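You operate a simulated robot arm through the tools that you are given. There is no shell and no other tool. Be economical: measure what you need, move in short steps, check, and stop when the job is done.

You are at the controls of a simulated robot arm. One attempt, no reset.

Task
Test the spelt and put it on the plate the tester names.
Fine: the DRY or the DAMP plate; tester dial on its grain; one press of the test key.

Only the result counts: the job must be done as asked and must still hold three seconds after the hand-in. Knocking over, shifting, dropping, spilling or breaking anything else fails it.

Robot
A 7-joint arm with a two-finger parallel gripper, fixed in place. Base frame: the origin is at the foot of the arm, x ahead of it, y to its left, z up; the work surface is at about z = 0.85. Units: m, degrees, N and s.
With the tool pointing down near the work surface it reaches from about 0.24 to 0.68 m from the base axis. Its first joint turns from -66.0 to 66.0 degrees. Payload 2.4 kg.
The tool frame sits at the grasp point between the pads (the TCP): z along the fingers, y along the line on which they close. The tips reach 0.03 m beyond it. The gripper opens to 0.094 m. The fingers are 0.028 m wide and 0.01 m thick; the gripper's body (0.05 by 0.096 m) begins 0.055 m behind the TCP.
Orientation is that of the tool frame in the base frame, as [roll, pitch, yaw] about the fixed x, y, z axes, in that order (R = Rz(yaw) Ry(pitch) Rx(roll)). With the fingers straight down and closing along the base's y, the tool's x points along the base's -x, its y along +y and its z along -z.

Tools
- The arm moves only by the tool jog_arm. Its argument "steps" is a list of rows, each a list of 7 numbers: the shift along the tool's x, y, z in m, then the turn, a rotation vector about the tool's x, y, z in degrees, then the closure, from 0 (fully open) to 1 (shut). In form: [[tx, ty, tz, wx, wy, wz, jaw], ...]. A call has 1 to 10 rows; each row shifts and turns the commanded pose from where the row before left it, along the tool's axes as they then stand. A row lasts 0.2 s, in which the tool goes at most 0.05 m and 8.6 degrees; a call with a longer step from one row to the next is refused whole, and so is a gripper value outside its range. A pose out of reach is approached as far as the arm can. The call stops where the force on the tool passes 40 N (or 10 N more than at its start, if that is more) or the arm is blocked; 0.2 s more then pass. The fingers move at their own pace (about 0.153 m/s each) and stop on an object; they squeeze with about 21 N. The grip force told is the motor's: it shows also when the fingers shut on nothing. Time passes only in rows, and 0.2 s behind the last, so rows that do not move let the fingers close. It gives the time, the measured TCP pose, the force on the tool (base axes), the opening and the grip force at its end, in the units of the frame above (readings bear some noise), and new pictures: "show" is both (left out), scene, wrist or none.
- Cameras (640 x 400 px; columns grow to the right, rows downward): "scene" is fixed at [0.0585, 0.4958, 1.456]; the picture's right is [-0.45, -0.89, 0.00], its down [-0.48, 0.24, -0.84] and it looks along [0.75, -0.38, -0.54] (base axes); focal length 359 px, centre (320, 200). "wrist" rides on the gripper at [0.076, 0.014, -0.102] in the tool frame; the picture's right is [-0.18, 0.98, 0.00], its down [-0.75, -0.14, -0.64] and it looks along [-0.63, -0.12, 0.77] (tool axes); focal length 243 px, centre (320, 200).
- point_at(camera, pixels): there is no depth. For up to 12 entries [column, row, z] of the newest picture of that camera ("zoom" is the newest enlarged one), the place [x, y] in the base frame at which the ray of that pixel passes the height z, good to about 0.002 m, but the place of the scene camera against the robot may be out by one fixed shift of up to 0.012 m in any direction. No time passes.
- close_up(camera, box): a new picture of the part [left, top, right, bottom] of that camera's present view, enlarged. No time passes.
- sign_off(): hands the job in; it is judged then, once.

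Work in short steps. Measure before you move; look again where a grasp or a placing could have gone wrong, and mend it. You have 80 turns and 170 pictures in all, those below and enlarged ones among them. Open the gripper and draw the arm clear of the work before you hand the job in, unless the task says otherwise; then end with one line.

The tools are called by a JSON object that holds its "api" and its "payload". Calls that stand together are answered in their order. jog_arm: Moves the arm, as the interface text tells. Its arguments: {"type":"object","properties":{"steps":{"type":"array"},"show":{"type":"string","enum":["both","scene","wrist","none"]}},"required":["steps"]} The other tools are called the same way: point_at (camera, pixels) gives the place at which the rays of pixels pass given heights; close_up (camera, box) takes an enlarged picture of a part of a camera's view; sign_off () hands the job in.

At the start:

```text
clock: 0.0
tool_pos: [0.4065, 0.0661, 1.2243]
tcp_rot: [179.9, 0.0, 180.0]
ft_force: [0.1, -0.1, -0.3]
grip_width: 0.0942
grasp_force: 0.0
```

scene: 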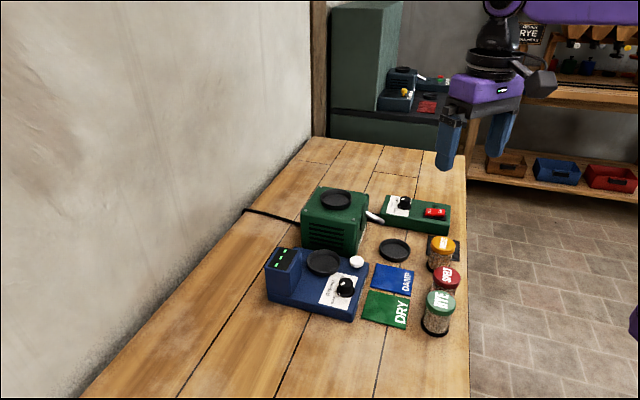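
wrist: 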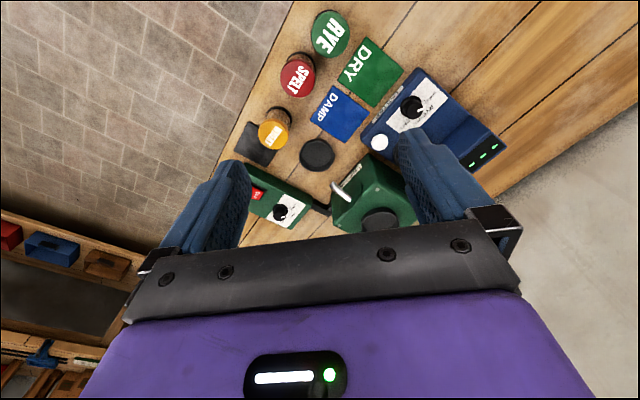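

I'll look closely at the devices and jars first.

{"api": "close_up", "payload": {"camera": "scene", "box": [255, 230, 375, 325]}}

{"api": "close_up", "payload": {"camera": "scene", "box": [360, 180, 480, 345]}}

{"api": "close_up", "payload": {"camera": "wrist", "box": [360, 60, 520, 180]}}

{"api": "close_up", "payload": {"camera": "wrist", "box": [230, 0, 400, 240]}}

```text
4.21 times, centred on (315, 278) of scene
```

zoom: 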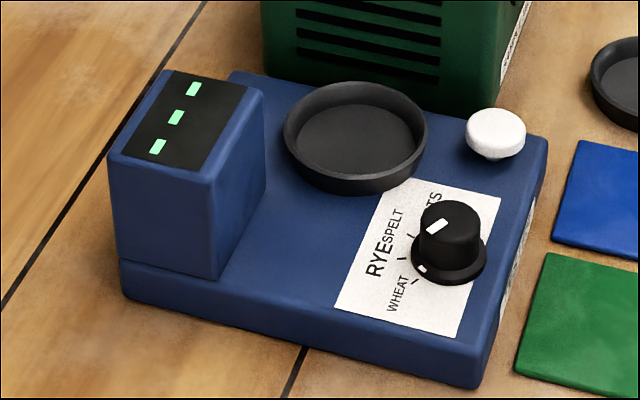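

```text
2.42 times, centred on (420, 262) of scene
```

zoom: 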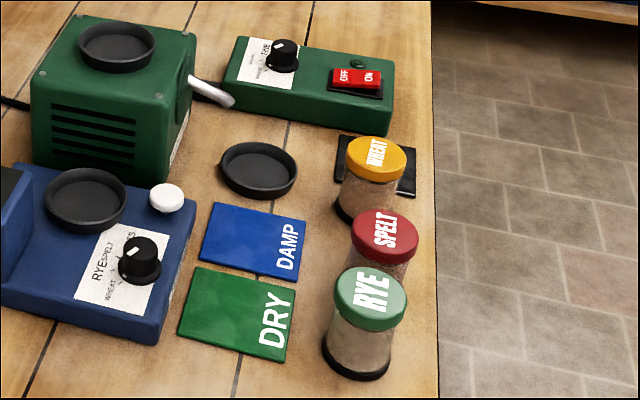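

```text
3.33 times, centred on (440, 120) of wrist
```

zoom: 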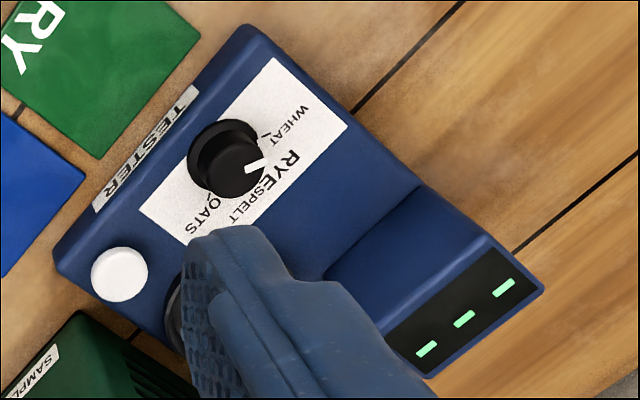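

```text
1.67 times, centred on (315, 120) of wrist
```

zoom: 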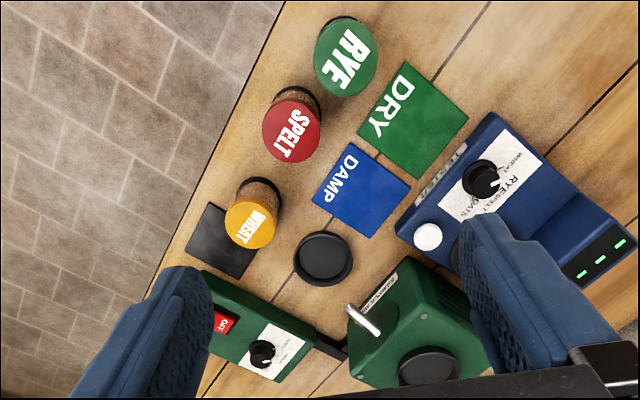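

The tester is the blue box: dial at wrist (410,107), white key at (380,142), pan behind the finger. I'll find where things are.

{"api": "point_at", "payload": {"camera": "wrist", "pixels": [[297, 78, 0.93], [330, 33, 0.93], [273, 135, 0.93], [410, 107, 0.91], [380, 142, 0.89], [345, 113, 0.85], [370, 70, 0.85], [317, 155, 0.86], [260, 145, 0.85]]}}

{"api": "point_at", "payload": {"camera": "scene", "pixels": [[447, 278, 0.93], [441, 302, 0.93], [441, 243, 0.93], [347, 286, 0.91], [356, 262, 0.89], [322, 262, 0.89], [393, 280, 0.85], [386, 309, 0.85], [394, 250, 0.86], [336, 200, 0.95]]}}

```text
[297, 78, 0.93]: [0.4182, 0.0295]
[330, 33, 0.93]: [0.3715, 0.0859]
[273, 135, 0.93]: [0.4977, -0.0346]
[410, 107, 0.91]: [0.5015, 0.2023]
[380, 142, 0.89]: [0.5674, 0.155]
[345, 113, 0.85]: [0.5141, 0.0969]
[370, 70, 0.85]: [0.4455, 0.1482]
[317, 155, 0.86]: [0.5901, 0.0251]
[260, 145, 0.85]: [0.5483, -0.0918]
```

```text
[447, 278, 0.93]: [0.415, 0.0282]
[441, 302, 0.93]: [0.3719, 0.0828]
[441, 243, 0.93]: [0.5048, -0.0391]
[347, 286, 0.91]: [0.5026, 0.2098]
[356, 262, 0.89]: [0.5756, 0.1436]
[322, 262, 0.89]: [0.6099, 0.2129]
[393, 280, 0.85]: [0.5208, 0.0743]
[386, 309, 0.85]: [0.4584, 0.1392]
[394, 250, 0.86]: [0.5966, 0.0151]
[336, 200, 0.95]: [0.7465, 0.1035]
```

Next I move back and left, and lower, for a clear wrist view of the tester and labels.

{"api": "jog_arm", "payload": {"steps": [[0.03, 0.04, 0.03, 0, 0, 0, 0], [0.03, 0.04, 0.03, 0, 0, 0, 0], [0.02, 0.04, 0.03, 0, 0, 0, 0], [0, 0, 0, 0, 0, 0, 0]]}}

{"api": "close_up", "payload": {"camera": "wrist", "box": [160, 0, 480, 200]}}

```text
refused: row 1 steps farther than a row can; nothing moved
```

```text
2.00 times, centred on (320, 100) of wrist
```

zoom: 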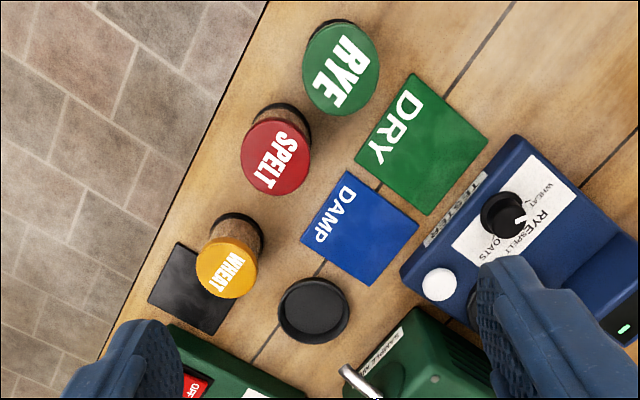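

The step was too long, so I use shorter rows.

{"api": "jog_arm", "payload": {"steps": [[0.01, 0.04, 0.02, 0, 0, 0, 0], [0.01, 0.04, 0.02, 0, 0, 0, 0], [-0.01, 0.04, 0.02, 0, 0, 0, 0], [-0.03, 0.02, 0.02, 0, 0, 0, 0], [0, 0, 0, 0, 0, 0, 0]], "show": "wrist"}}

{"api": "close_up", "payload": {"camera": "wrist", "box": [160, 0, 480, 200]}}

```text
clock: 1.2
tool_pos: [0.429, 0.2071, 1.1422]
tcp_rot: [180.0, -0.1, -180.0]
ft_force: [-0.5, 0.2, 0.5]
grip_width: 0.0939
grasp_force: 0.1
```

wrist: 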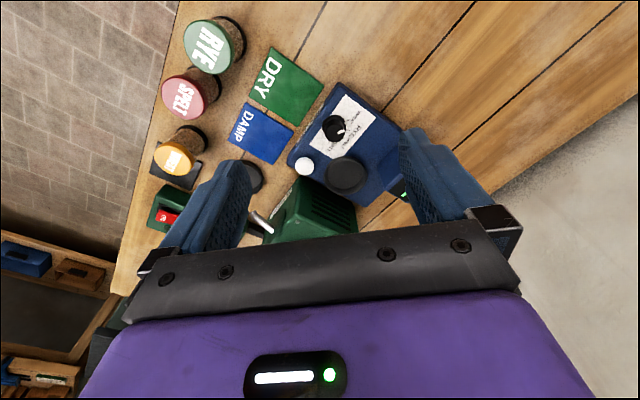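

```text
2.00 times, centred on (320, 100) of wrist
```

zoom: 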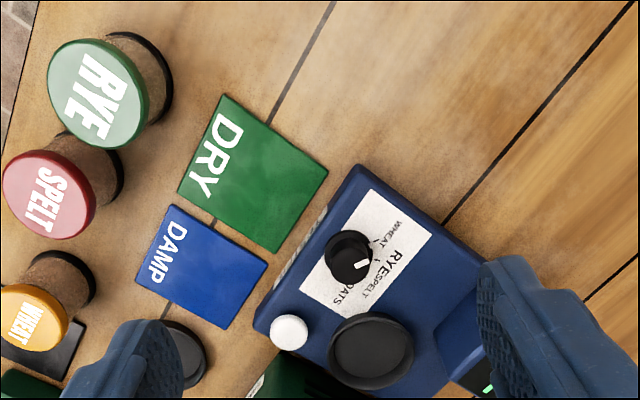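

Closer look at the dial, and the coordinates of its points.

{"api": "close_up", "payload": {"camera": "wrist", "box": [285, 80, 405, 200]}}

{"api": "point_at", "payload": {"camera": "wrist", "pixels": [[334, 128, 0.91], [305, 165, 0.9], [346, 174, 0.9], [187, 97, 0.93], [208, 48, 0.93], [285, 86, 0.85], [260, 133, 0.85], [202, 138, 0.85]]}}

```text
3.33 times, centred on (345, 140) of wrist
```

zoom: 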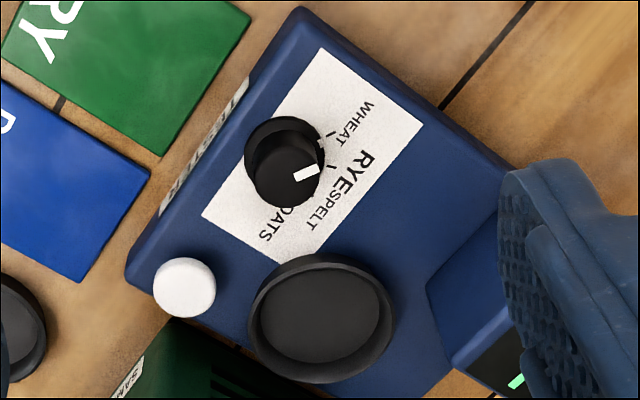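

```text
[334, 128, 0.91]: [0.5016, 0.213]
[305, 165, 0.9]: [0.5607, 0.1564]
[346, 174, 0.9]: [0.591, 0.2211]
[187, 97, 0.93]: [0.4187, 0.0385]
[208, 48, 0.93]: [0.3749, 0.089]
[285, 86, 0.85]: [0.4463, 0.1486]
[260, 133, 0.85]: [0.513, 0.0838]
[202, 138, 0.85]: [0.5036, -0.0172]
```

I lower straight down for a better look at the dial (tips stay around z 0.97, clear of everything).

{"api": "jog_arm", "payload": {"steps": [[0, 0, 0.045, 0, 0, 0, 0], [0.01, 0, 0.045, 0, 0, 0, 0], [0, 0, 0.045, 0, 0, 0, 0], [0, 0, 0, 0, 0, 0, 0]], "show": "wrist"}}

{"api": "close_up", "payload": {"camera": "wrist", "box": [250, 60, 410, 180]}}

```text
clock: 2.2
tool_pos: [0.417, 0.2036, 1.0075]
tcp_rot: [180.0, 0.1, 180.0]
ft_force: [-0.1, -0.1, 0.5]
grip_width: 0.094
grasp_force: 0.1
```

wrist: 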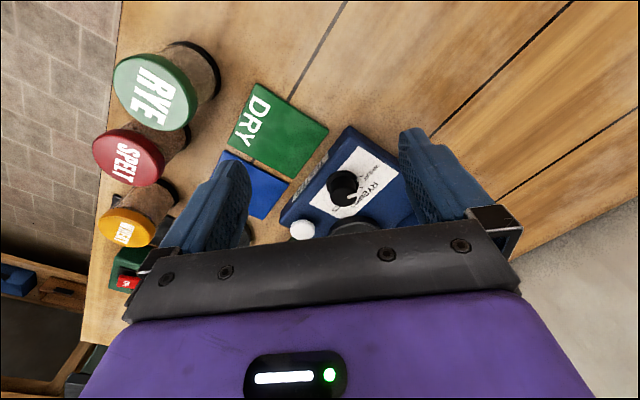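

```text
3.33 times, centred on (330, 120) of wrist
```

zoom: 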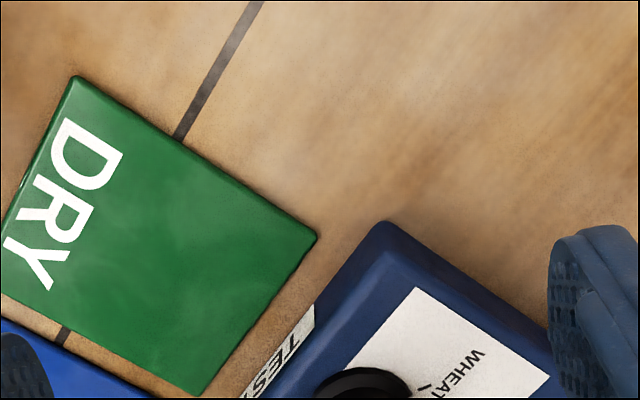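

The dial sits low in the view at (343,187). Moving forward (+x) 0.06 brings it up.

{"api": "jog_arm", "payload": {"steps": [[-0.03, 0, 0, 0, 0, 0, 0], [-0.04, 0, 0, 0, 0, 0, 0], [0, 0, 0, 0, 0, 0, 0]], "show": "none"}}

{"api": "close_up", "payload": {"camera": "wrist", "box": [260, 60, 420, 180]}}

```text
clock: 3.0
tool_pos: [0.4874, 0.2056, 1.0088]
tcp_rot: [-179.9, -0.1, 179.9]
ft_force: [-0.1, -0.1, 0.1]
grip_width: 0.0941
grasp_force: 0.1
```

```text
3.33 times, centred on (340, 120) of wrist
```

zoom: 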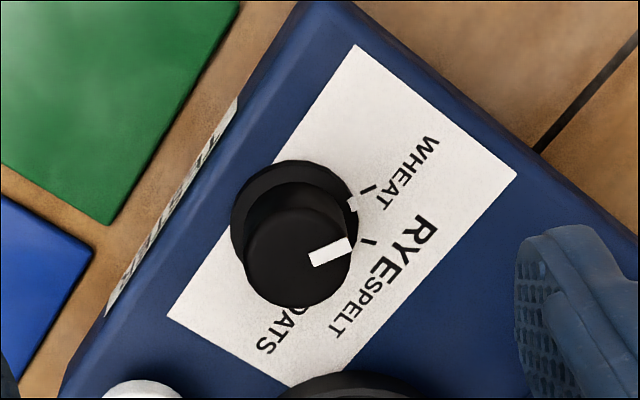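

I get base coordinates for dial features: ticks at zoom (370,189) and (368,241), skirt mark (352,203), knob top centre (298,257), base centre (294,222).

{"api": "point_at", "payload": {"camera": "zoom", "pixels": [[370, 189, 0.88], [368, 241, 0.88], [352, 203, 0.884], [294, 222, 0.884], [298, 257, 0.9], [298, 257, 0.91], [312, 264, 0.9], [351, 246, 0.9], [409, 173, 0.88], [408, 252, 0.88], [350, 306, 0.88], [279, 330, 0.88]]}}

{"api": "close_up", "payload": {"camera": "scene", "box": [310, 255, 374, 305]}}

```text
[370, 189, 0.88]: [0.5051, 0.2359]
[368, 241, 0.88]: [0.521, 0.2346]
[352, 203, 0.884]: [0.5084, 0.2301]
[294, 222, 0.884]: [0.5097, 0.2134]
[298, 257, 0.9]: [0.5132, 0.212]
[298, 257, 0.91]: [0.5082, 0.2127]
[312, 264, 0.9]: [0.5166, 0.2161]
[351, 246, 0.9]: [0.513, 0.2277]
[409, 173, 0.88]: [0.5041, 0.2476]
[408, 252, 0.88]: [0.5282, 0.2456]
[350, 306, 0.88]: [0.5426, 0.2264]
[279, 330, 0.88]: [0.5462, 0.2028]
```

```text
8.00 times, centred on (342, 280) of scene
```

zoom: 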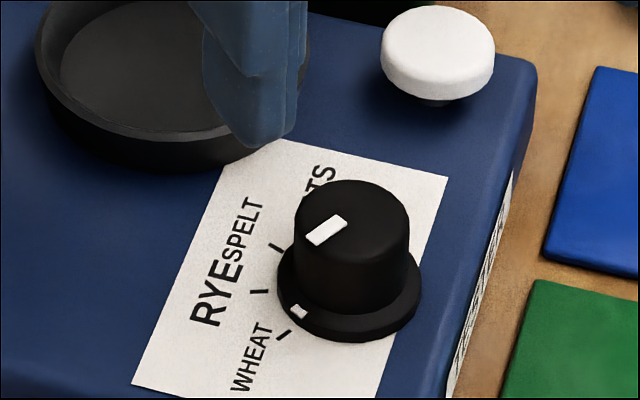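

Scene zoom shows the pointer near WHEAT, with RYE and SPELT ticks further clockwise (seen from above). I need heights, so I triangulate using paper corners from two wrist positions.

{"api": "close_up", "payload": {"camera": "wrist", "box": [260, 60, 420, 180]}}

{"api": "point_at", "payload": {"camera": "zoom", "pixels": [[355, 45, 0.88], [355, 45, 0.9], [517, 175, 0.88], [517, 175, 0.9], [298, 257, 0.9], [298, 257, 0.92]]}}

{"api": "jog_arm", "payload": {"steps": [[0.02, -0.04, 0, 0, 0, 0, 0], [0.0, -0.04, 0, 0, 0, 0, 0], [0, 0, 0, 0, 0, 0, 0]], "show": "wrist"}}

{"api": "close_up", "payload": {"camera": "wrist", "box": [320, 60, 480, 180]}}

```text
3.33 times, centred on (340, 120) of wrist
```

zoom: 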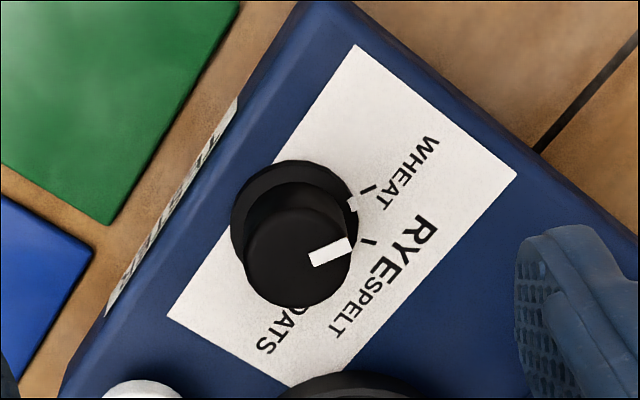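

```text
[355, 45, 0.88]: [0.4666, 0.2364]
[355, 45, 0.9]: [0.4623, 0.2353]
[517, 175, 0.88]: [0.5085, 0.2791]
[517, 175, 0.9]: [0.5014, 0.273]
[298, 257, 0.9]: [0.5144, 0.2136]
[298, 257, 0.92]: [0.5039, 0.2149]
```

```text
clock: 3.8
tool_pos: [0.4658, 0.1268, 1.0087]
tcp_rot: [180.0, 0.0, 179.9]
ft_force: [-0.2, -0.3, 0.4]
grip_width: 0.094
grasp_force: 0.0
```

wrist: 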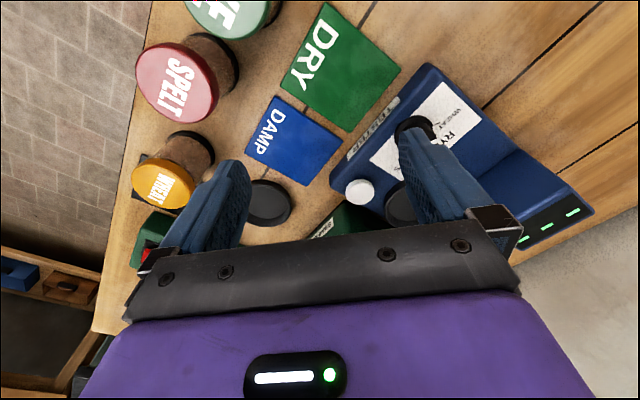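

```text
3.33 times, centred on (400, 120) of wrist
```

zoom: 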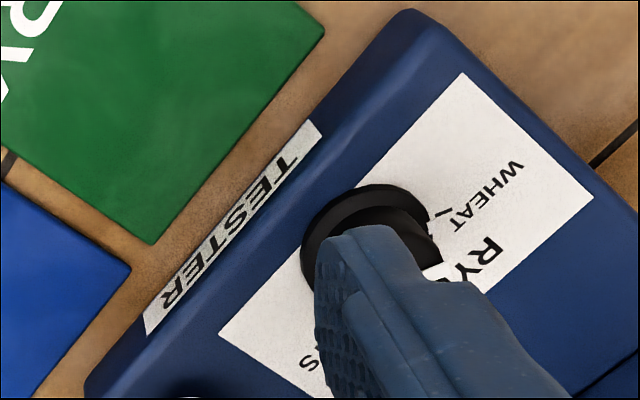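

Same paper corners now at zoom (463,73) and (593,197).

{"api": "point_at", "payload": {"camera": "zoom", "pixels": [[463, 73, 0.88], [463, 73, 0.9], [593, 197, 0.88], [593, 197, 0.9], [441, 213, 0.88], [430, 222, 0.884]]}}

{"api": "point_at", "payload": {"camera": "wrist", "pixels": [[360, 192, 0.89], [360, 192, 0.91], [176, 82, 0.91], [176, 82, 0.93], [163, 182, 0.92], [268, 203, 0.86]]}}

```text
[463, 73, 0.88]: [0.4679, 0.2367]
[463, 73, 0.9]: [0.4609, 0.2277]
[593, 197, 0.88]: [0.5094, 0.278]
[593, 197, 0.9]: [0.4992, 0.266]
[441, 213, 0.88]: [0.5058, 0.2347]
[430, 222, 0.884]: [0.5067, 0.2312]
```

```text
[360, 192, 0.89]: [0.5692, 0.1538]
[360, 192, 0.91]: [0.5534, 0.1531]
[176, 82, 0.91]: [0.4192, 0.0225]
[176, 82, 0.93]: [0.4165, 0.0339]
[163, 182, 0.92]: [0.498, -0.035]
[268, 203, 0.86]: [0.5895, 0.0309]
```

Panel is at z 0.880; the knob centre is about (0.510, 0.2135), pointer at ~100° (WHEAT 101°), and SPELT is at ~22°. I move above the knob, pre-turn the gripper by -40° about tool z and partly close it to about 0.05.

{"api": "jog_arm", "payload": {"steps": [[-0.015, 0.029, 0, 0, 0, 0, 0.47], [-0.015, 0.029, 0, 0, 0, 0, 0.47], [-0.0142, 0.0287, 0, 0, 0, 0, 0.47], [0, 0, 0, 0, 0, -8, 0.47], [0, 0, 0, 0, 0, -8, 0.47], [0, 0, 0, 0, 0, -8, 0.47], [0, 0, 0, 0, 0, -8, 0.47], [0, 0, 0, 0, 0, -8, 0.47], [0, 0, 0.03, 0, 0, 0, 0.47], [0, 0, 0, 0, 0, 0, 0.47]]}}

{"api": "close_up", "payload": {"camera": "scene", "box": [290, 215, 402, 315]}}

```text
clock: 6.0
tool_pos: [0.5099, 0.2135, 0.9778]
tcp_rot: [179.9, 0.1, -140.0]
ft_force: [-0.2, 0.5, -0.3]
grip_width: 0.0498
grasp_force: 0.0
```

scene: 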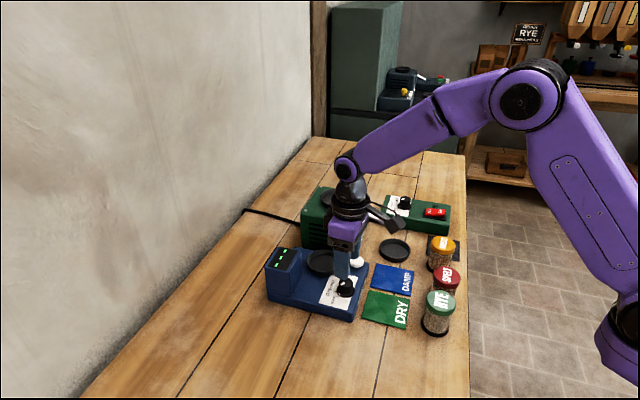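
wrist: 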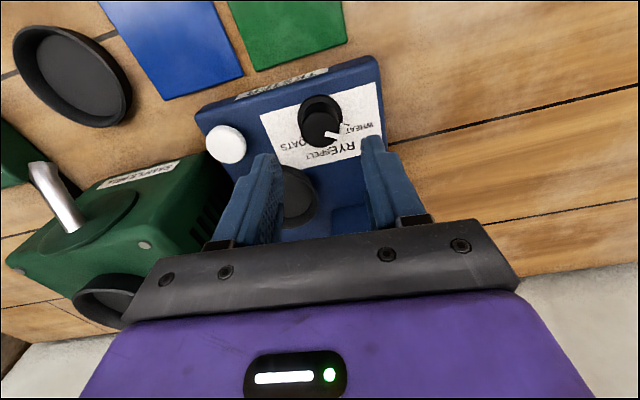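

```text
4.00 times, centred on (346, 265) of scene
```

zoom: 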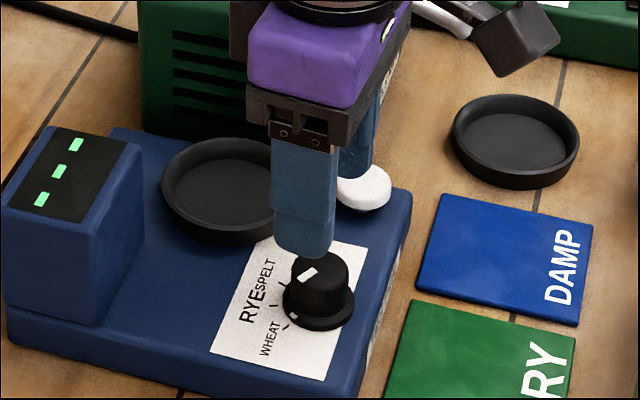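

I check the knob centre once more from this view before descending.

{"api": "close_up", "payload": {"camera": "wrist", "box": [255, 70, 395, 180]}}

{"api": "point_at", "payload": {"camera": "wrist", "pixels": [[321, 127, 0.905], [320, 111, 0.884]]}}

```text
3.64 times, centred on (325, 125) of wrist
```

zoom: 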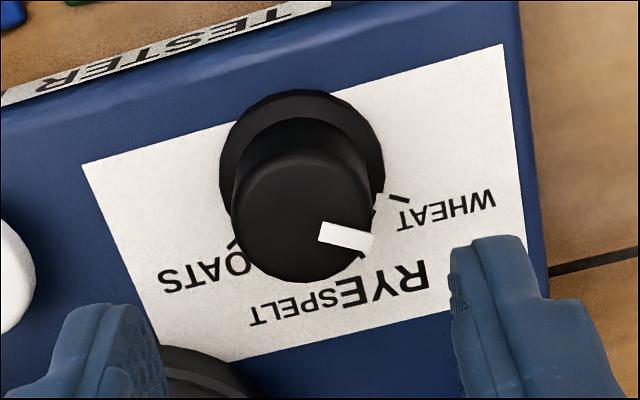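

```text
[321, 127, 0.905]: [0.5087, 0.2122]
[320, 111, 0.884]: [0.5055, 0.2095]
```

Centre confirmed. I descend to TCP z≈0.919 (tips ~0.889, above the skirt) and close on the knob.

{"api": "jog_arm", "payload": {"steps": [[0, 0, 0.03, 0, 0, 0, 0.47], [0, 0, 0.015, 0, 0, 0, 0.47], [0, 0, 0.008, 0, 0, 0, 0.47], [0, 0, 0.005, 0, 0, 0, 0.47], [0, 0, 0, 0, 0, 0, 0.47]]}}

{"api": "close_up", "payload": {"camera": "scene", "box": [290, 215, 402, 315]}}

```text
clock: 7.2
tool_pos: [0.5129, 0.2123, 0.9199]
tcp_rot: [-180.0, 0.1, -140.0]
ft_force: [0.7, 0.4, 0.6]
grip_width: 0.05
grasp_force: 0.2
```

scene: 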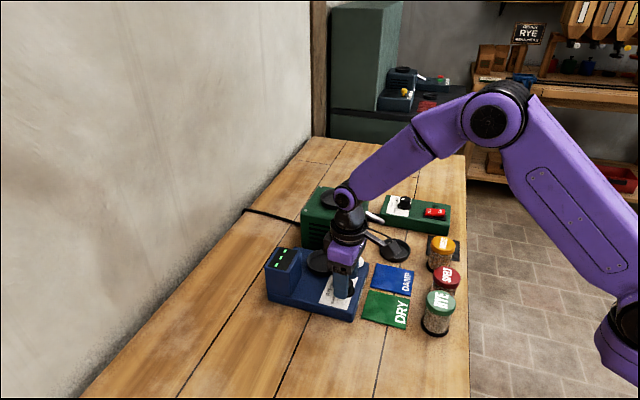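
wrist: 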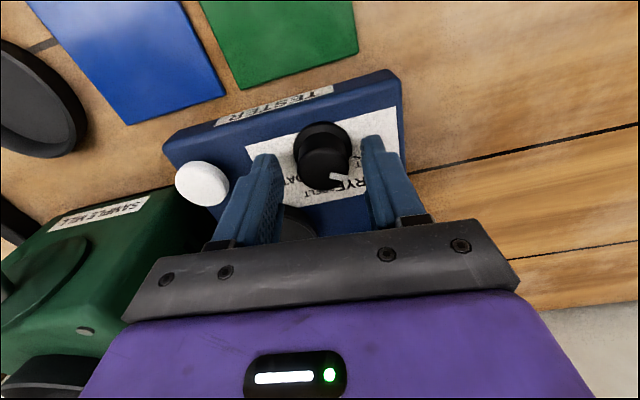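

```text
4.00 times, centred on (346, 265) of scene
```

zoom: 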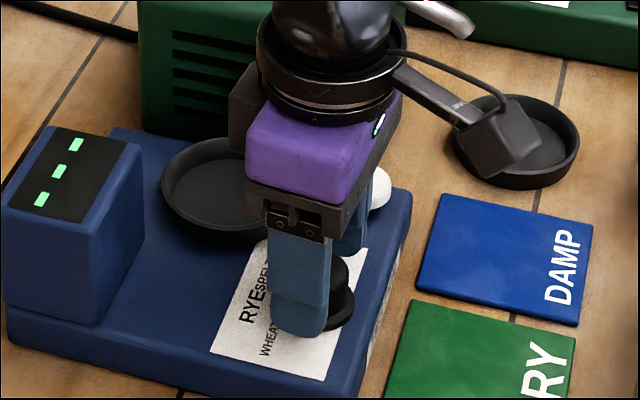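

I check the alignment of the knob with the pads before closing.

{"api": "close_up", "payload": {"camera": "wrist", "box": [240, 100, 420, 240]}}

{"api": "point_at", "payload": {"camera": "wrist", "pixels": [[323, 165, 0.905], [323, 170, 0.905]]}}

```text
2.86 times, centred on (330, 170) of wrist
```

zoom: 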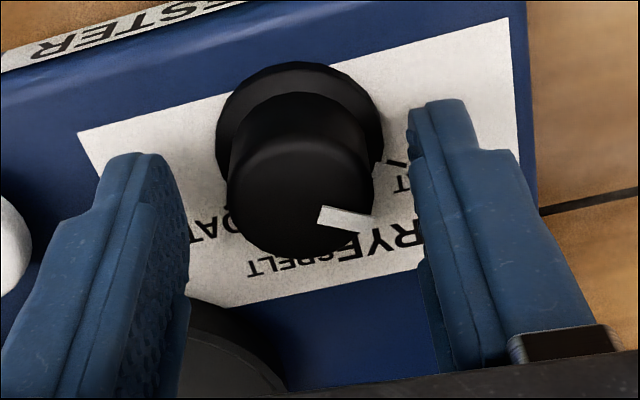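

```text
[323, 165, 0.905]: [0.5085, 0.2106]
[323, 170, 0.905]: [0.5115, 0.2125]
```

Knob centred to within ~2 mm; I nudge 2 mm and close.

{"api": "jog_arm", "payload": {"steps": [[0.002, 0, 0, 0, 0, 0, 0.47], [0, 0, 0, 0, 0, 0, 0.75], [0, 0, 0, 0, 0, 0, 0.85], [0, 0, 0, 0, 0, 0, 0.85]], "show": "wrist"}}

```text
clock: 8.2
tool_pos: [0.5099, 0.2133, 0.9214]
tcp_rot: [180.0, 0.0, -140.0]
ft_force: [-4.3, 7.9, 1.3]
grip_width: 0.0291
grasp_force: 45.3
```

wrist: 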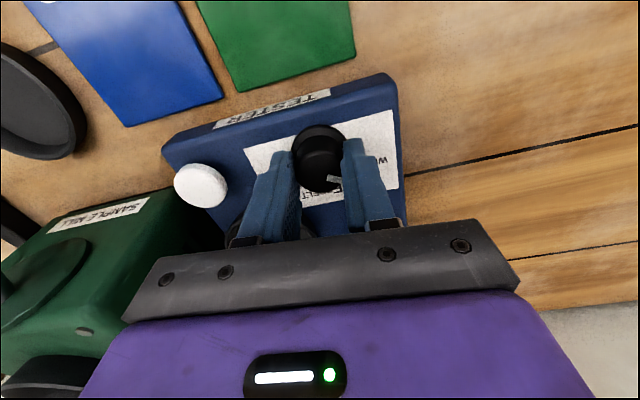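

Gripped at 0.029 m. Now turn clockwise (+tool z), 72° first.

{"api": "jog_arm", "payload": {"steps": [[0, 0.001, 0, 0, 0, 8, 0.85], [0, 0, 0, 0, 0, 8, 0.85], [0, 0, 0, 0, 0, 8, 0.85], [0, 0, 0, 0, 0, 8, 0.85], [0, 0, 0, 0, 0, 8, 0.85], [0, 0, 0, 0, 0, 8, 0.85], [0, 0, 0, 0, 0, 8, 0.85], [0, 0, 0, 0, 0, 8, 0.85], [0, 0, 0, 0, 0, 8, 0.85], [0, 0, 0, 0, 0, 0, 0.85]], "show": "wrist"}}

{"api": "close_up", "payload": {"camera": "wrist", "box": [240, 80, 420, 220]}}

```text
clock: 10.4
tool_pos: [0.5102, 0.215, 0.9224]
tcp_rot: [179.8, 0.1, 147.8]
ft_force: [5.0, 17.3, 15.8]
grip_width: 0.0291
grasp_force: 45.0
```

wrist: 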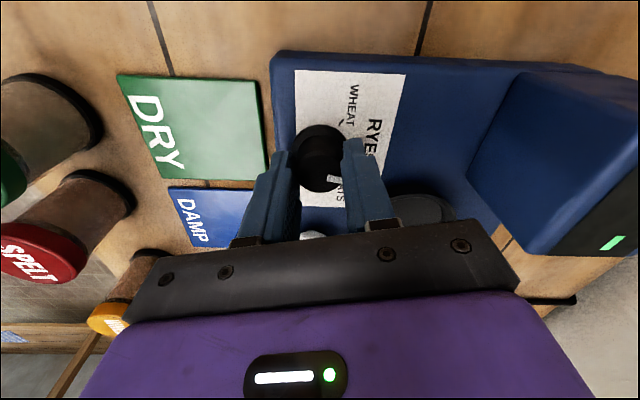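

```text
2.86 times, centred on (330, 150) of wrist
```

zoom: 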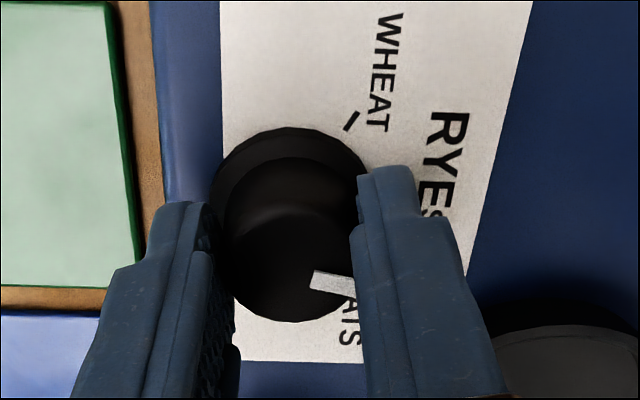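

The knob followed. I open to 0.05 and rise to see the pointer.

{"api": "jog_arm", "payload": {"steps": [[0, 0, 0, 0, 0, 0, 0.6], [0, 0, 0, 0, 0, 0, 0.47], [0, 0, -0.02, 0, 0, 0, 0.47], [0, 0, -0.04, 0, 0, 0, 0.47], [0, 0, -0.02, 0, 0, 0, 0.47], [0, 0, 0, 0, 0, 0, 0.47]], "show": "none"}}

{"api": "close_up", "payload": {"camera": "wrist", "box": [240, 50, 420, 190]}}

{"api": "close_up", "payload": {"camera": "scene", "box": [310, 255, 374, 305]}}

```text
clock: 11.8
tool_pos: [0.5085, 0.2114, 1.001]
tcp_rot: [-179.9, 0.0, 148.0]
ft_force: [0.1, 0.1, 1.0]
grip_width: 0.0499
grasp_force: 0.0
```

```text
2.86 times, centred on (330, 120) of wrist
```

zoom: 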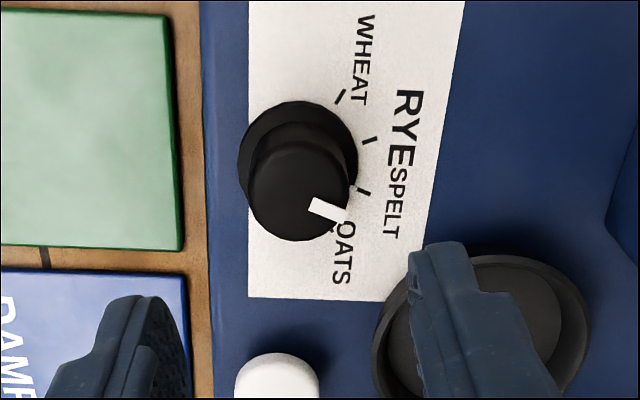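

```text
8.00 times, centred on (342, 280) of scene
```

zoom: 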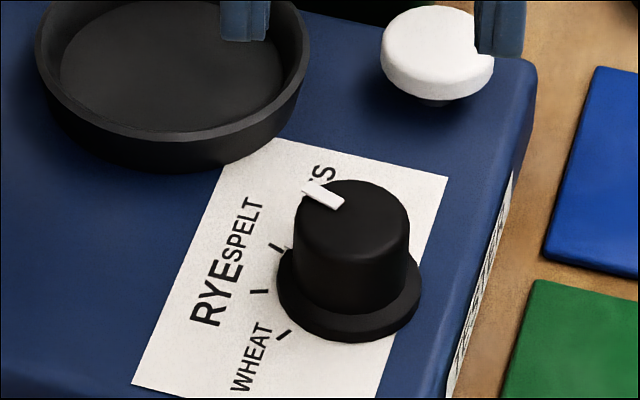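

The skirt mark is close to the SPELT tick; I quantify the angle.

{"api": "close_up", "payload": {"camera": "wrist", "box": [300, 70, 380, 130]}}

```text
6.67 times, centred on (340, 100) of wrist
```

zoom: 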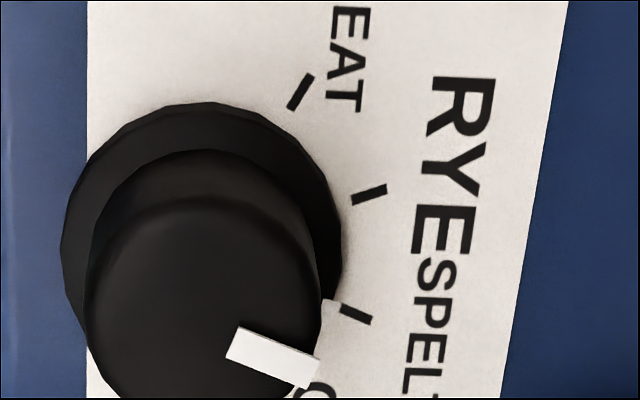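

{"api": "point_at", "payload": {"camera": "zoom", "pixels": [[294, 108, 0.88], [312, 76, 0.88], [353, 199, 0.88], [386, 188, 0.88], [342, 307, 0.88], [371, 320, 0.88], [330, 308, 0.884], [326, 303, 0.886], [238, 343, 0.906], [310, 372, 0.906], [202, 298, 0.906]]}}

```text
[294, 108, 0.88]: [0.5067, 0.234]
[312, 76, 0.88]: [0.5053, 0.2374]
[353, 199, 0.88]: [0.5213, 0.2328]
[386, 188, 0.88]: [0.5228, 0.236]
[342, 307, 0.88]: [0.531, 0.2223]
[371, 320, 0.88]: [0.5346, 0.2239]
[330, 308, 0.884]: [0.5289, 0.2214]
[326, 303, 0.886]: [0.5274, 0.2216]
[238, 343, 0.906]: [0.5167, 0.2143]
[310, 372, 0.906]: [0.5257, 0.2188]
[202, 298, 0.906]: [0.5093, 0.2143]
```

Pointer is at ~26°, SPELT at ~23°, WHEAT 106° and RYE 64°, so the dial is on SPELT. Next I go toward the SPELT jar at about (0.420, 0.027) and view it, with the fingers aligned across the row of jars.

{"api": "jog_arm", "payload": {"steps": [[0, 0, -0.04, 0, 0, 0, 0.3], [0.005, -0.038, 0, 0, 0, 0, 0], [0.005, -0.038, 0, 0, 0, 0, 0], [0.005, -0.038, 0, 0, 0, 0, 0], [0.005, -0.038, 0, 0, 0, 0, 0], [0.006, -0.038, 0, 0, 0, 0, 0], [0, 0, 0, 0, 0, 8, 0], [0, 0, 0, 0, 0, 8, 0], [0, 0, 0, 0, 0, 0, 0]]}}

{"api": "close_up", "payload": {"camera": "wrist", "box": [200, 20, 440, 220]}}

```text
clock: 13.8
tool_pos: [0.3869, 0.0651, 1.0411]
tcp_rot: [180.0, -0.1, 131.9]
ft_force: [-0.5, -0.2, -0.7]
grip_width: 0.0942
grasp_force: 0.0
```

scene: 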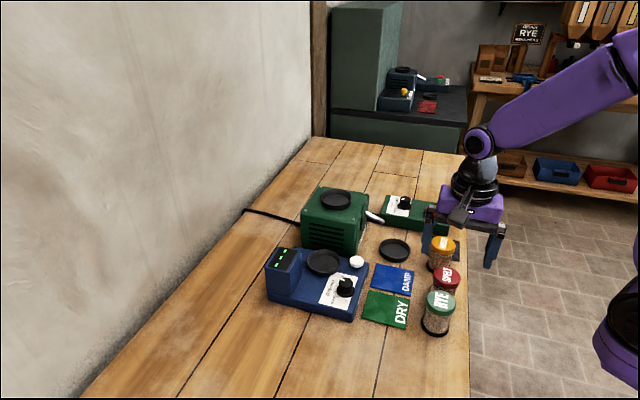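
wrist: 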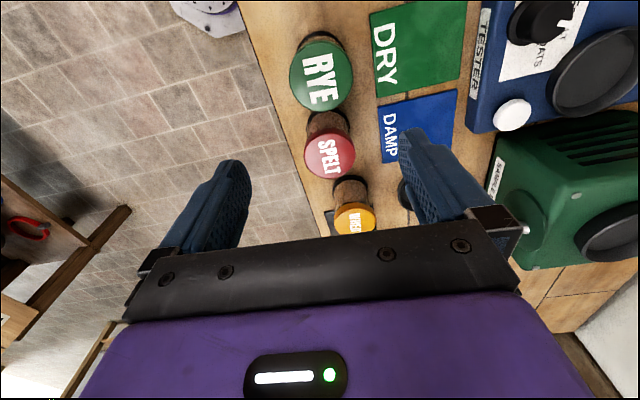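

```text
2.00 times, centred on (320, 120) of wrist
```

zoom: 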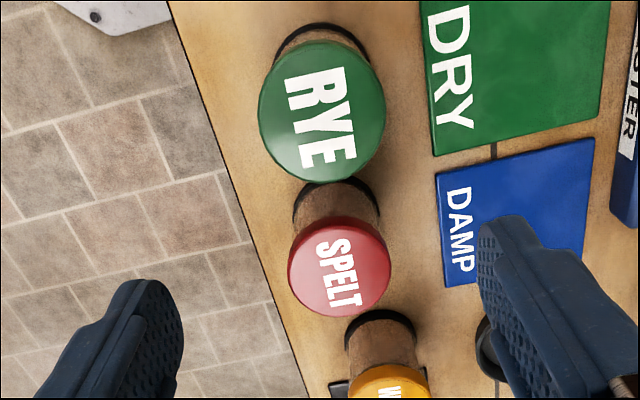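

I measure the SPELT jar: lid centre at zoom (340,264), base rim around (337,205), edges too.

{"api": "point_at", "payload": {"camera": "zoom", "pixels": [[340, 264, 0.91], [340, 264, 0.92], [340, 264, 0.93], [288, 264, 0.915], [391, 264, 0.915], [293, 212, 0.855], [381, 212, 0.855], [337, 213, 0.855], [321, 111, 0.92], [321, 60, 0.855], [259, 111, 0.92], [384, 111, 0.92]]}}

```text
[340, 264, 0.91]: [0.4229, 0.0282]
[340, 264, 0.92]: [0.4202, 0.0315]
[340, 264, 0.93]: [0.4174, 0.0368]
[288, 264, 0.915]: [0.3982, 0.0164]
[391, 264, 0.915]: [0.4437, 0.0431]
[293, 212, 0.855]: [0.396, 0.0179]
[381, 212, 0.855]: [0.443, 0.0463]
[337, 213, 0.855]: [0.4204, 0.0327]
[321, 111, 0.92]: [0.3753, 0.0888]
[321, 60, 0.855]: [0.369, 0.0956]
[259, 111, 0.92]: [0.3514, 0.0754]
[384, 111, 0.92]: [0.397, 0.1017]
```

Jar at (0.421, 0.0305), top ~0.918, diameter ~0.053. I move above it and descend to TCP z≈0.945 first (tips just around the lid top), then check.

{"api": "jog_arm", "payload": {"steps": [[-0.025, 0.0012, 0, 0, 0, 0, 0], [-0.0235, 0.0011, 0, 0, 0, 0, 0], [0, 0, 0.04, 0, 0, 0, 0], [0, 0, 0.04, 0, 0, 0, 0], [0, 0, 0.008, 0, 0, 0, 0], [0, 0, 0, 0, 0, 0, 0]]}}

{"api": "close_up", "payload": {"camera": "scene", "box": [390, 190, 518, 340]}}

```text
clock: 15.2
tool_pos: [0.4195, 0.0295, 0.9506]
tcp_rot: [179.9, -0.1, 132.0]
ft_force: [-0.5, -0.3, -0.6]
grip_width: 0.0942
grasp_force: 0.0
```

scene: 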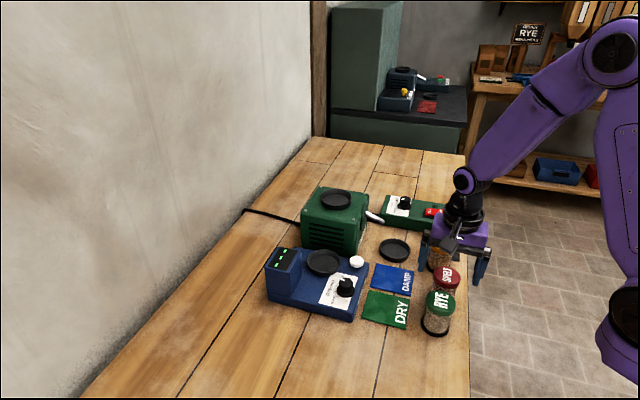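
wrist: 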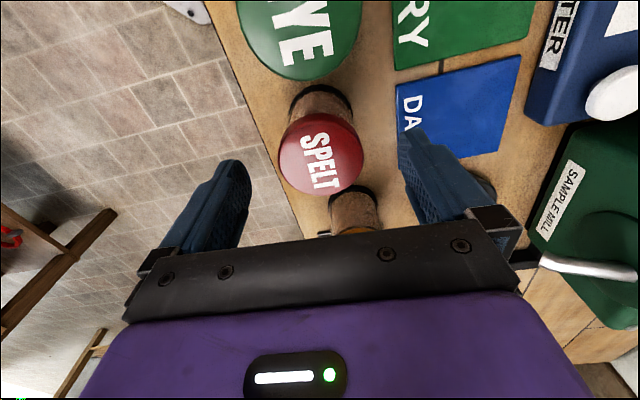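

```text
2.67 times, centred on (454, 265) of scene
```

zoom: 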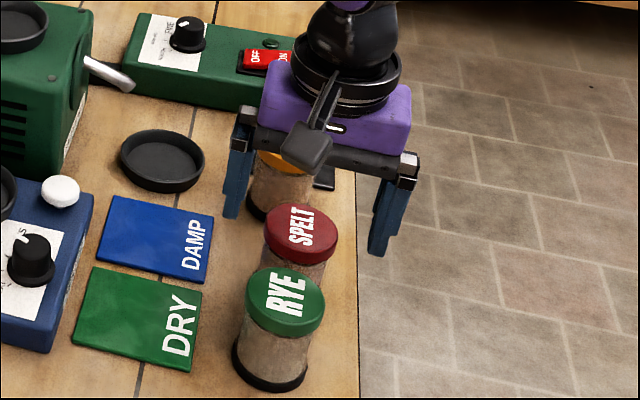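

Lid centre at (321,153) matches the pads to ~3 mm. Descend to 0.902 and close.

{"api": "jog_arm", "payload": {"steps": [[0.002, 0, 0.02, 0, 0, 0, 0], [0, 0, 0.02, 0, 0, 0, 0], [0, 0, 0.008, 0, 0, 0, 0], [0, 0, 0, 0, 0, 0, 0.3], [0, 0, 0, 0, 0, 0, 0.6], [0, 0, 0, 0, 0, 0, 0.6], [0, 0, 0, 0, 0, 0, 0.6]]}}

```text
clock: 16.8
tool_pos: [0.419, 0.0326, 0.9042]
tcp_rot: [180.0, 0.0, 132.0]
ft_force: [1.1, 0.2, 0.8]
grip_width: 0.0546
grasp_force: 20.5
```

scene: 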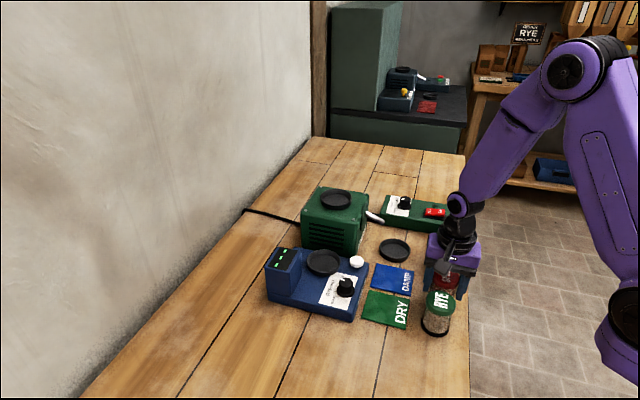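
wrist: 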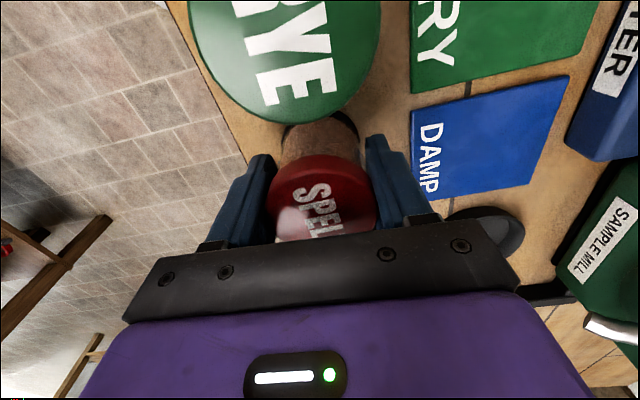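

Gripped. Lift straight up.

{"api": "jog_arm", "payload": {"steps": [[0, 0, -0.02, 0, 0, 0, 0.65], [0, 0, -0.04, 0, 0, 0, 0.65], [0, 0, -0.04, 0, 0, 0, 0.65], [0, 0, -0.03, 0, 0, 0, 0.65], [0, 0, 0, 0, 0, 0, 0.65]]}}

{"api": "point_at", "payload": {"camera": "scene", "pixels": [[324, 263, 0.88], [324, 261, 0.9]]}}

{"api": "close_up", "payload": {"camera": "scene", "box": [255, 230, 375, 325]}}

```text
clock: 18.0
tool_pos: [0.42, 0.033, 1.0349]
tcp_rot: [179.9, 0.0, 132.0]
ft_force: [-0.7, 0.2, -0.4]
grip_width: 0.0329
grasp_force: 0.0
```

scene: 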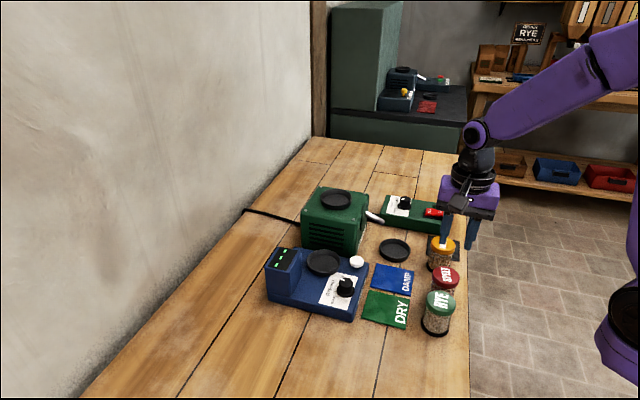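
wrist: 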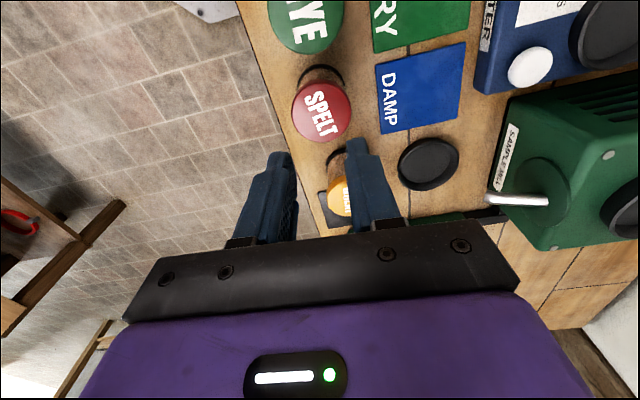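

```text
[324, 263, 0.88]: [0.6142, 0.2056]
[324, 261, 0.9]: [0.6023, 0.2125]
```

```text
4.21 times, centred on (315, 278) of scene
```

zoom: 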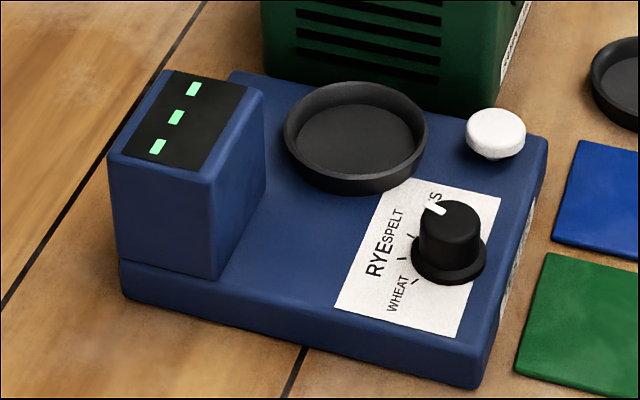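

The jar slipped out and stays standing upright (lid at wrist (322,109)); the fingers came up empty. I re-measure it, then will grip with full closure and lift slowly.

{"api": "point_at", "payload": {"camera": "wrist", "pixels": [[322, 109, 0.917], [292, 109, 0.917], [352, 109, 0.917], [322, 74, 0.852]]}}

{"api": "close_up", "payload": {"camera": "scene", "box": [410, 225, 474, 345]}}

{"api": "close_up", "payload": {"camera": "wrist", "box": [260, 40, 400, 160]}}

```text
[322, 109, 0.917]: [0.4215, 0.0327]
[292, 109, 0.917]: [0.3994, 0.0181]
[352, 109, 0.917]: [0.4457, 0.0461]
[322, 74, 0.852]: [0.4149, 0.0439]
```

```text
3.33 times, centred on (442, 285) of scene
```

zoom: 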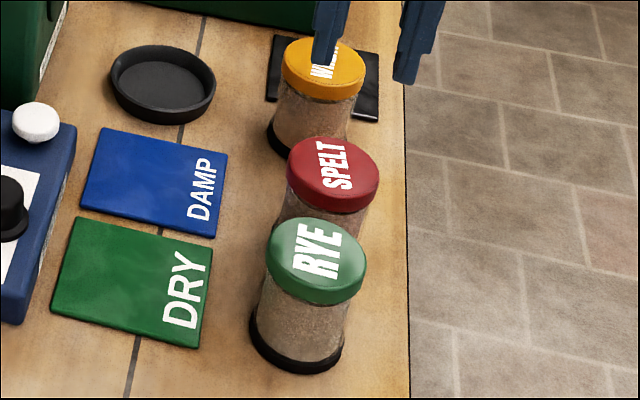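

```text
3.33 times, centred on (330, 100) of wrist
```

zoom: 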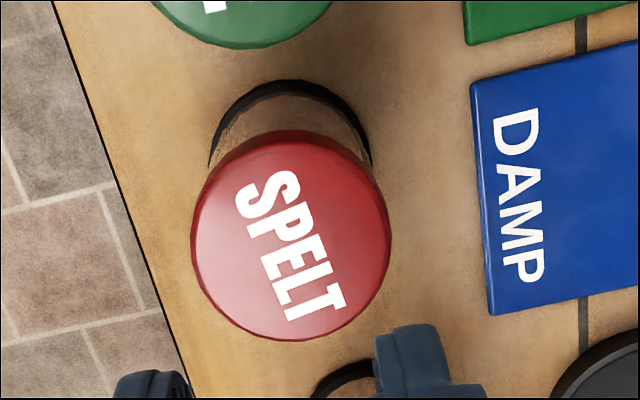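

Jar unmoved at (0.4215, 0.0325). Reopen, descend straight, close fully, and wait.

{"api": "jog_arm", "payload": {"steps": [[0, 0, 0, 0, 0, 0, 0], [0, 0, 0.02, 0, 0, 0, 0], [-0.001, 0, 0.04, 0, 0, 0, 0], [0, 0, 0.04, 0, 0, 0, 0], [0, 0, 0.025, 0, 0, 0, 0], [0, 0, 0.008, 0, 0, 0, 0], [0, 0, 0, 0, 0, 0, 0.5], [0, 0, 0, 0, 0, 0, 1], [0, 0, 0, 0, 0, 0, 1], [0, 0, 0, 0, 0, 0, 1]], "show": "wrist"}}

{"api": "close_up", "payload": {"camera": "wrist", "box": [200, 100, 440, 250]}}

```text
clock: 20.2
tool_pos: [0.4179, 0.0317, 0.9007]
tcp_rot: [-179.9, 0.0, 132.1]
ft_force: [0.0, 0.6, 0.5]
grip_width: 0.0545
grasp_force: 20.9
```

wrist: 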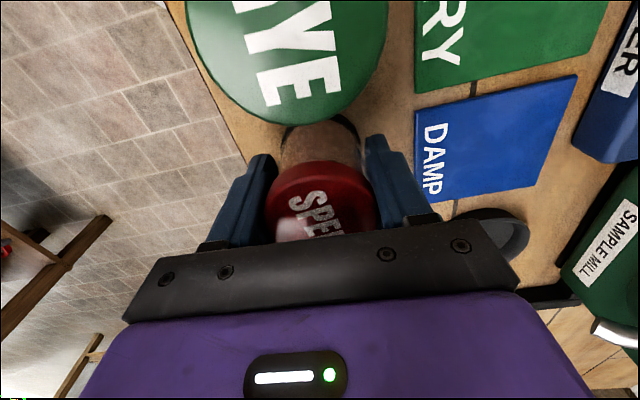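

```text
2.67 times, centred on (320, 175) of wrist
```

zoom: 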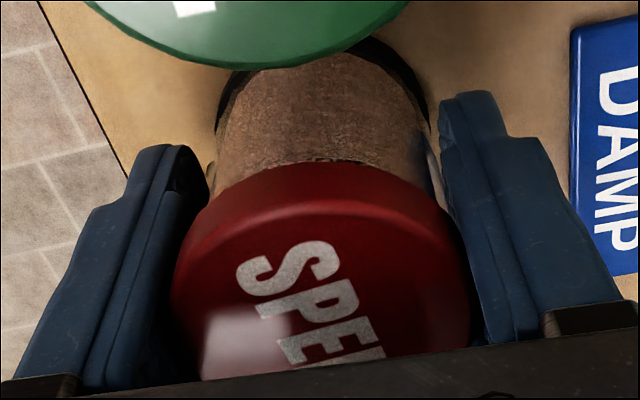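

Width 0.0545, 20.9 N. Lift gently, 4 mm per row, and check.

{"api": "jog_arm", "payload": {"steps": [[0, 0, -0.002, 0, 0, 0, 1], [0, 0, -0.004, 0, 0, 0, 1], [0, 0, -0.004, 0, 0, 0, 1], [0, 0, -0.004, 0, 0, 0, 1], [0, 0, 0, 0, 0, 0, 1]], "show": "none"}}

{"api": "close_up", "payload": {"camera": "scene", "box": [400, 225, 490, 345]}}

{"api": "close_up", "payload": {"camera": "wrist", "box": [200, 100, 440, 250]}}

```text
clock: 21.4
tool_pos: [0.4204, 0.032, 0.9154]
tcp_rot: [180.0, 0.0, 131.9]
ft_force: [0.0, 0.1, -1.9]
grip_width: 0.0543
grasp_force: 21.6
```

```text
3.33 times, centred on (445, 285) of scene
```

zoom: 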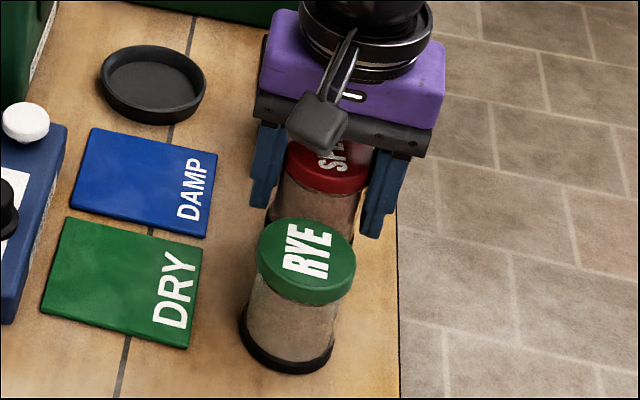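

```text
2.67 times, centred on (320, 175) of wrist
```

zoom: 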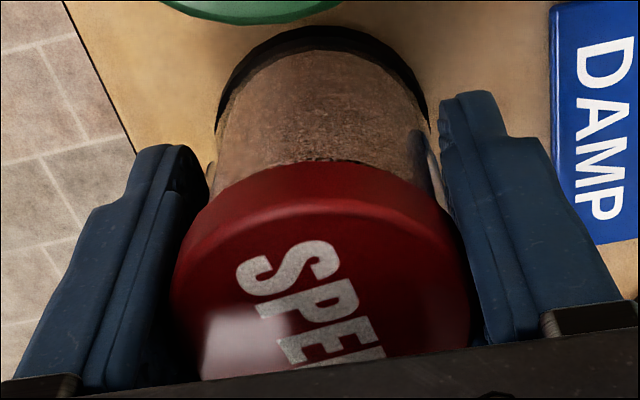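

The jar came along (same place in the wrist view, -1.9 N). Continue lifting with a gentle ramp.

{"api": "jog_arm", "payload": {"steps": [[0, 0, -0.005, 0, 0, 0, 1], [0, 0, -0.009, 0, 0, 0, 1], [0, 0, -0.013, 0, 0, 0, 1], [0, 0, -0.015, 0, 0, 0, 1], [0, 0, -0.015, 0, 0, 0, 1], [0, 0, -0.015, 0, 0, 0, 1], [0, 0, -0.012, 0, 0, 0, 1], [0, 0, -0.008, 0, 0, 0, 1], [0, 0, -0.004, 0, 0, 0, 1]], "show": "wrist"}}

```text
clock: 23.4
tool_pos: [0.4196, 0.032, 1.0111]
tcp_rot: [-180.0, 0.0, 132.1]
ft_force: [0.5, 0.3, -3.2]
grip_width: 0.0542
grasp_force: 20.6
```

wrist: 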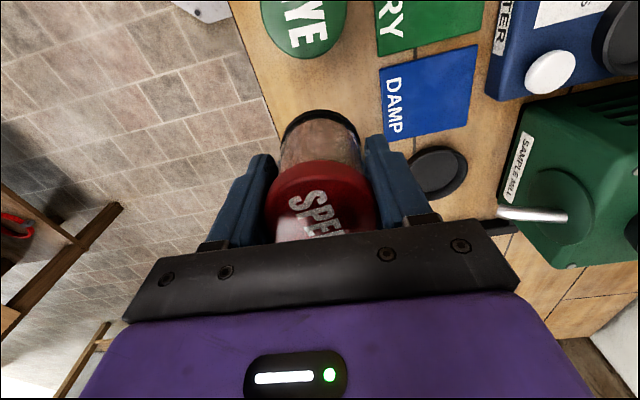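

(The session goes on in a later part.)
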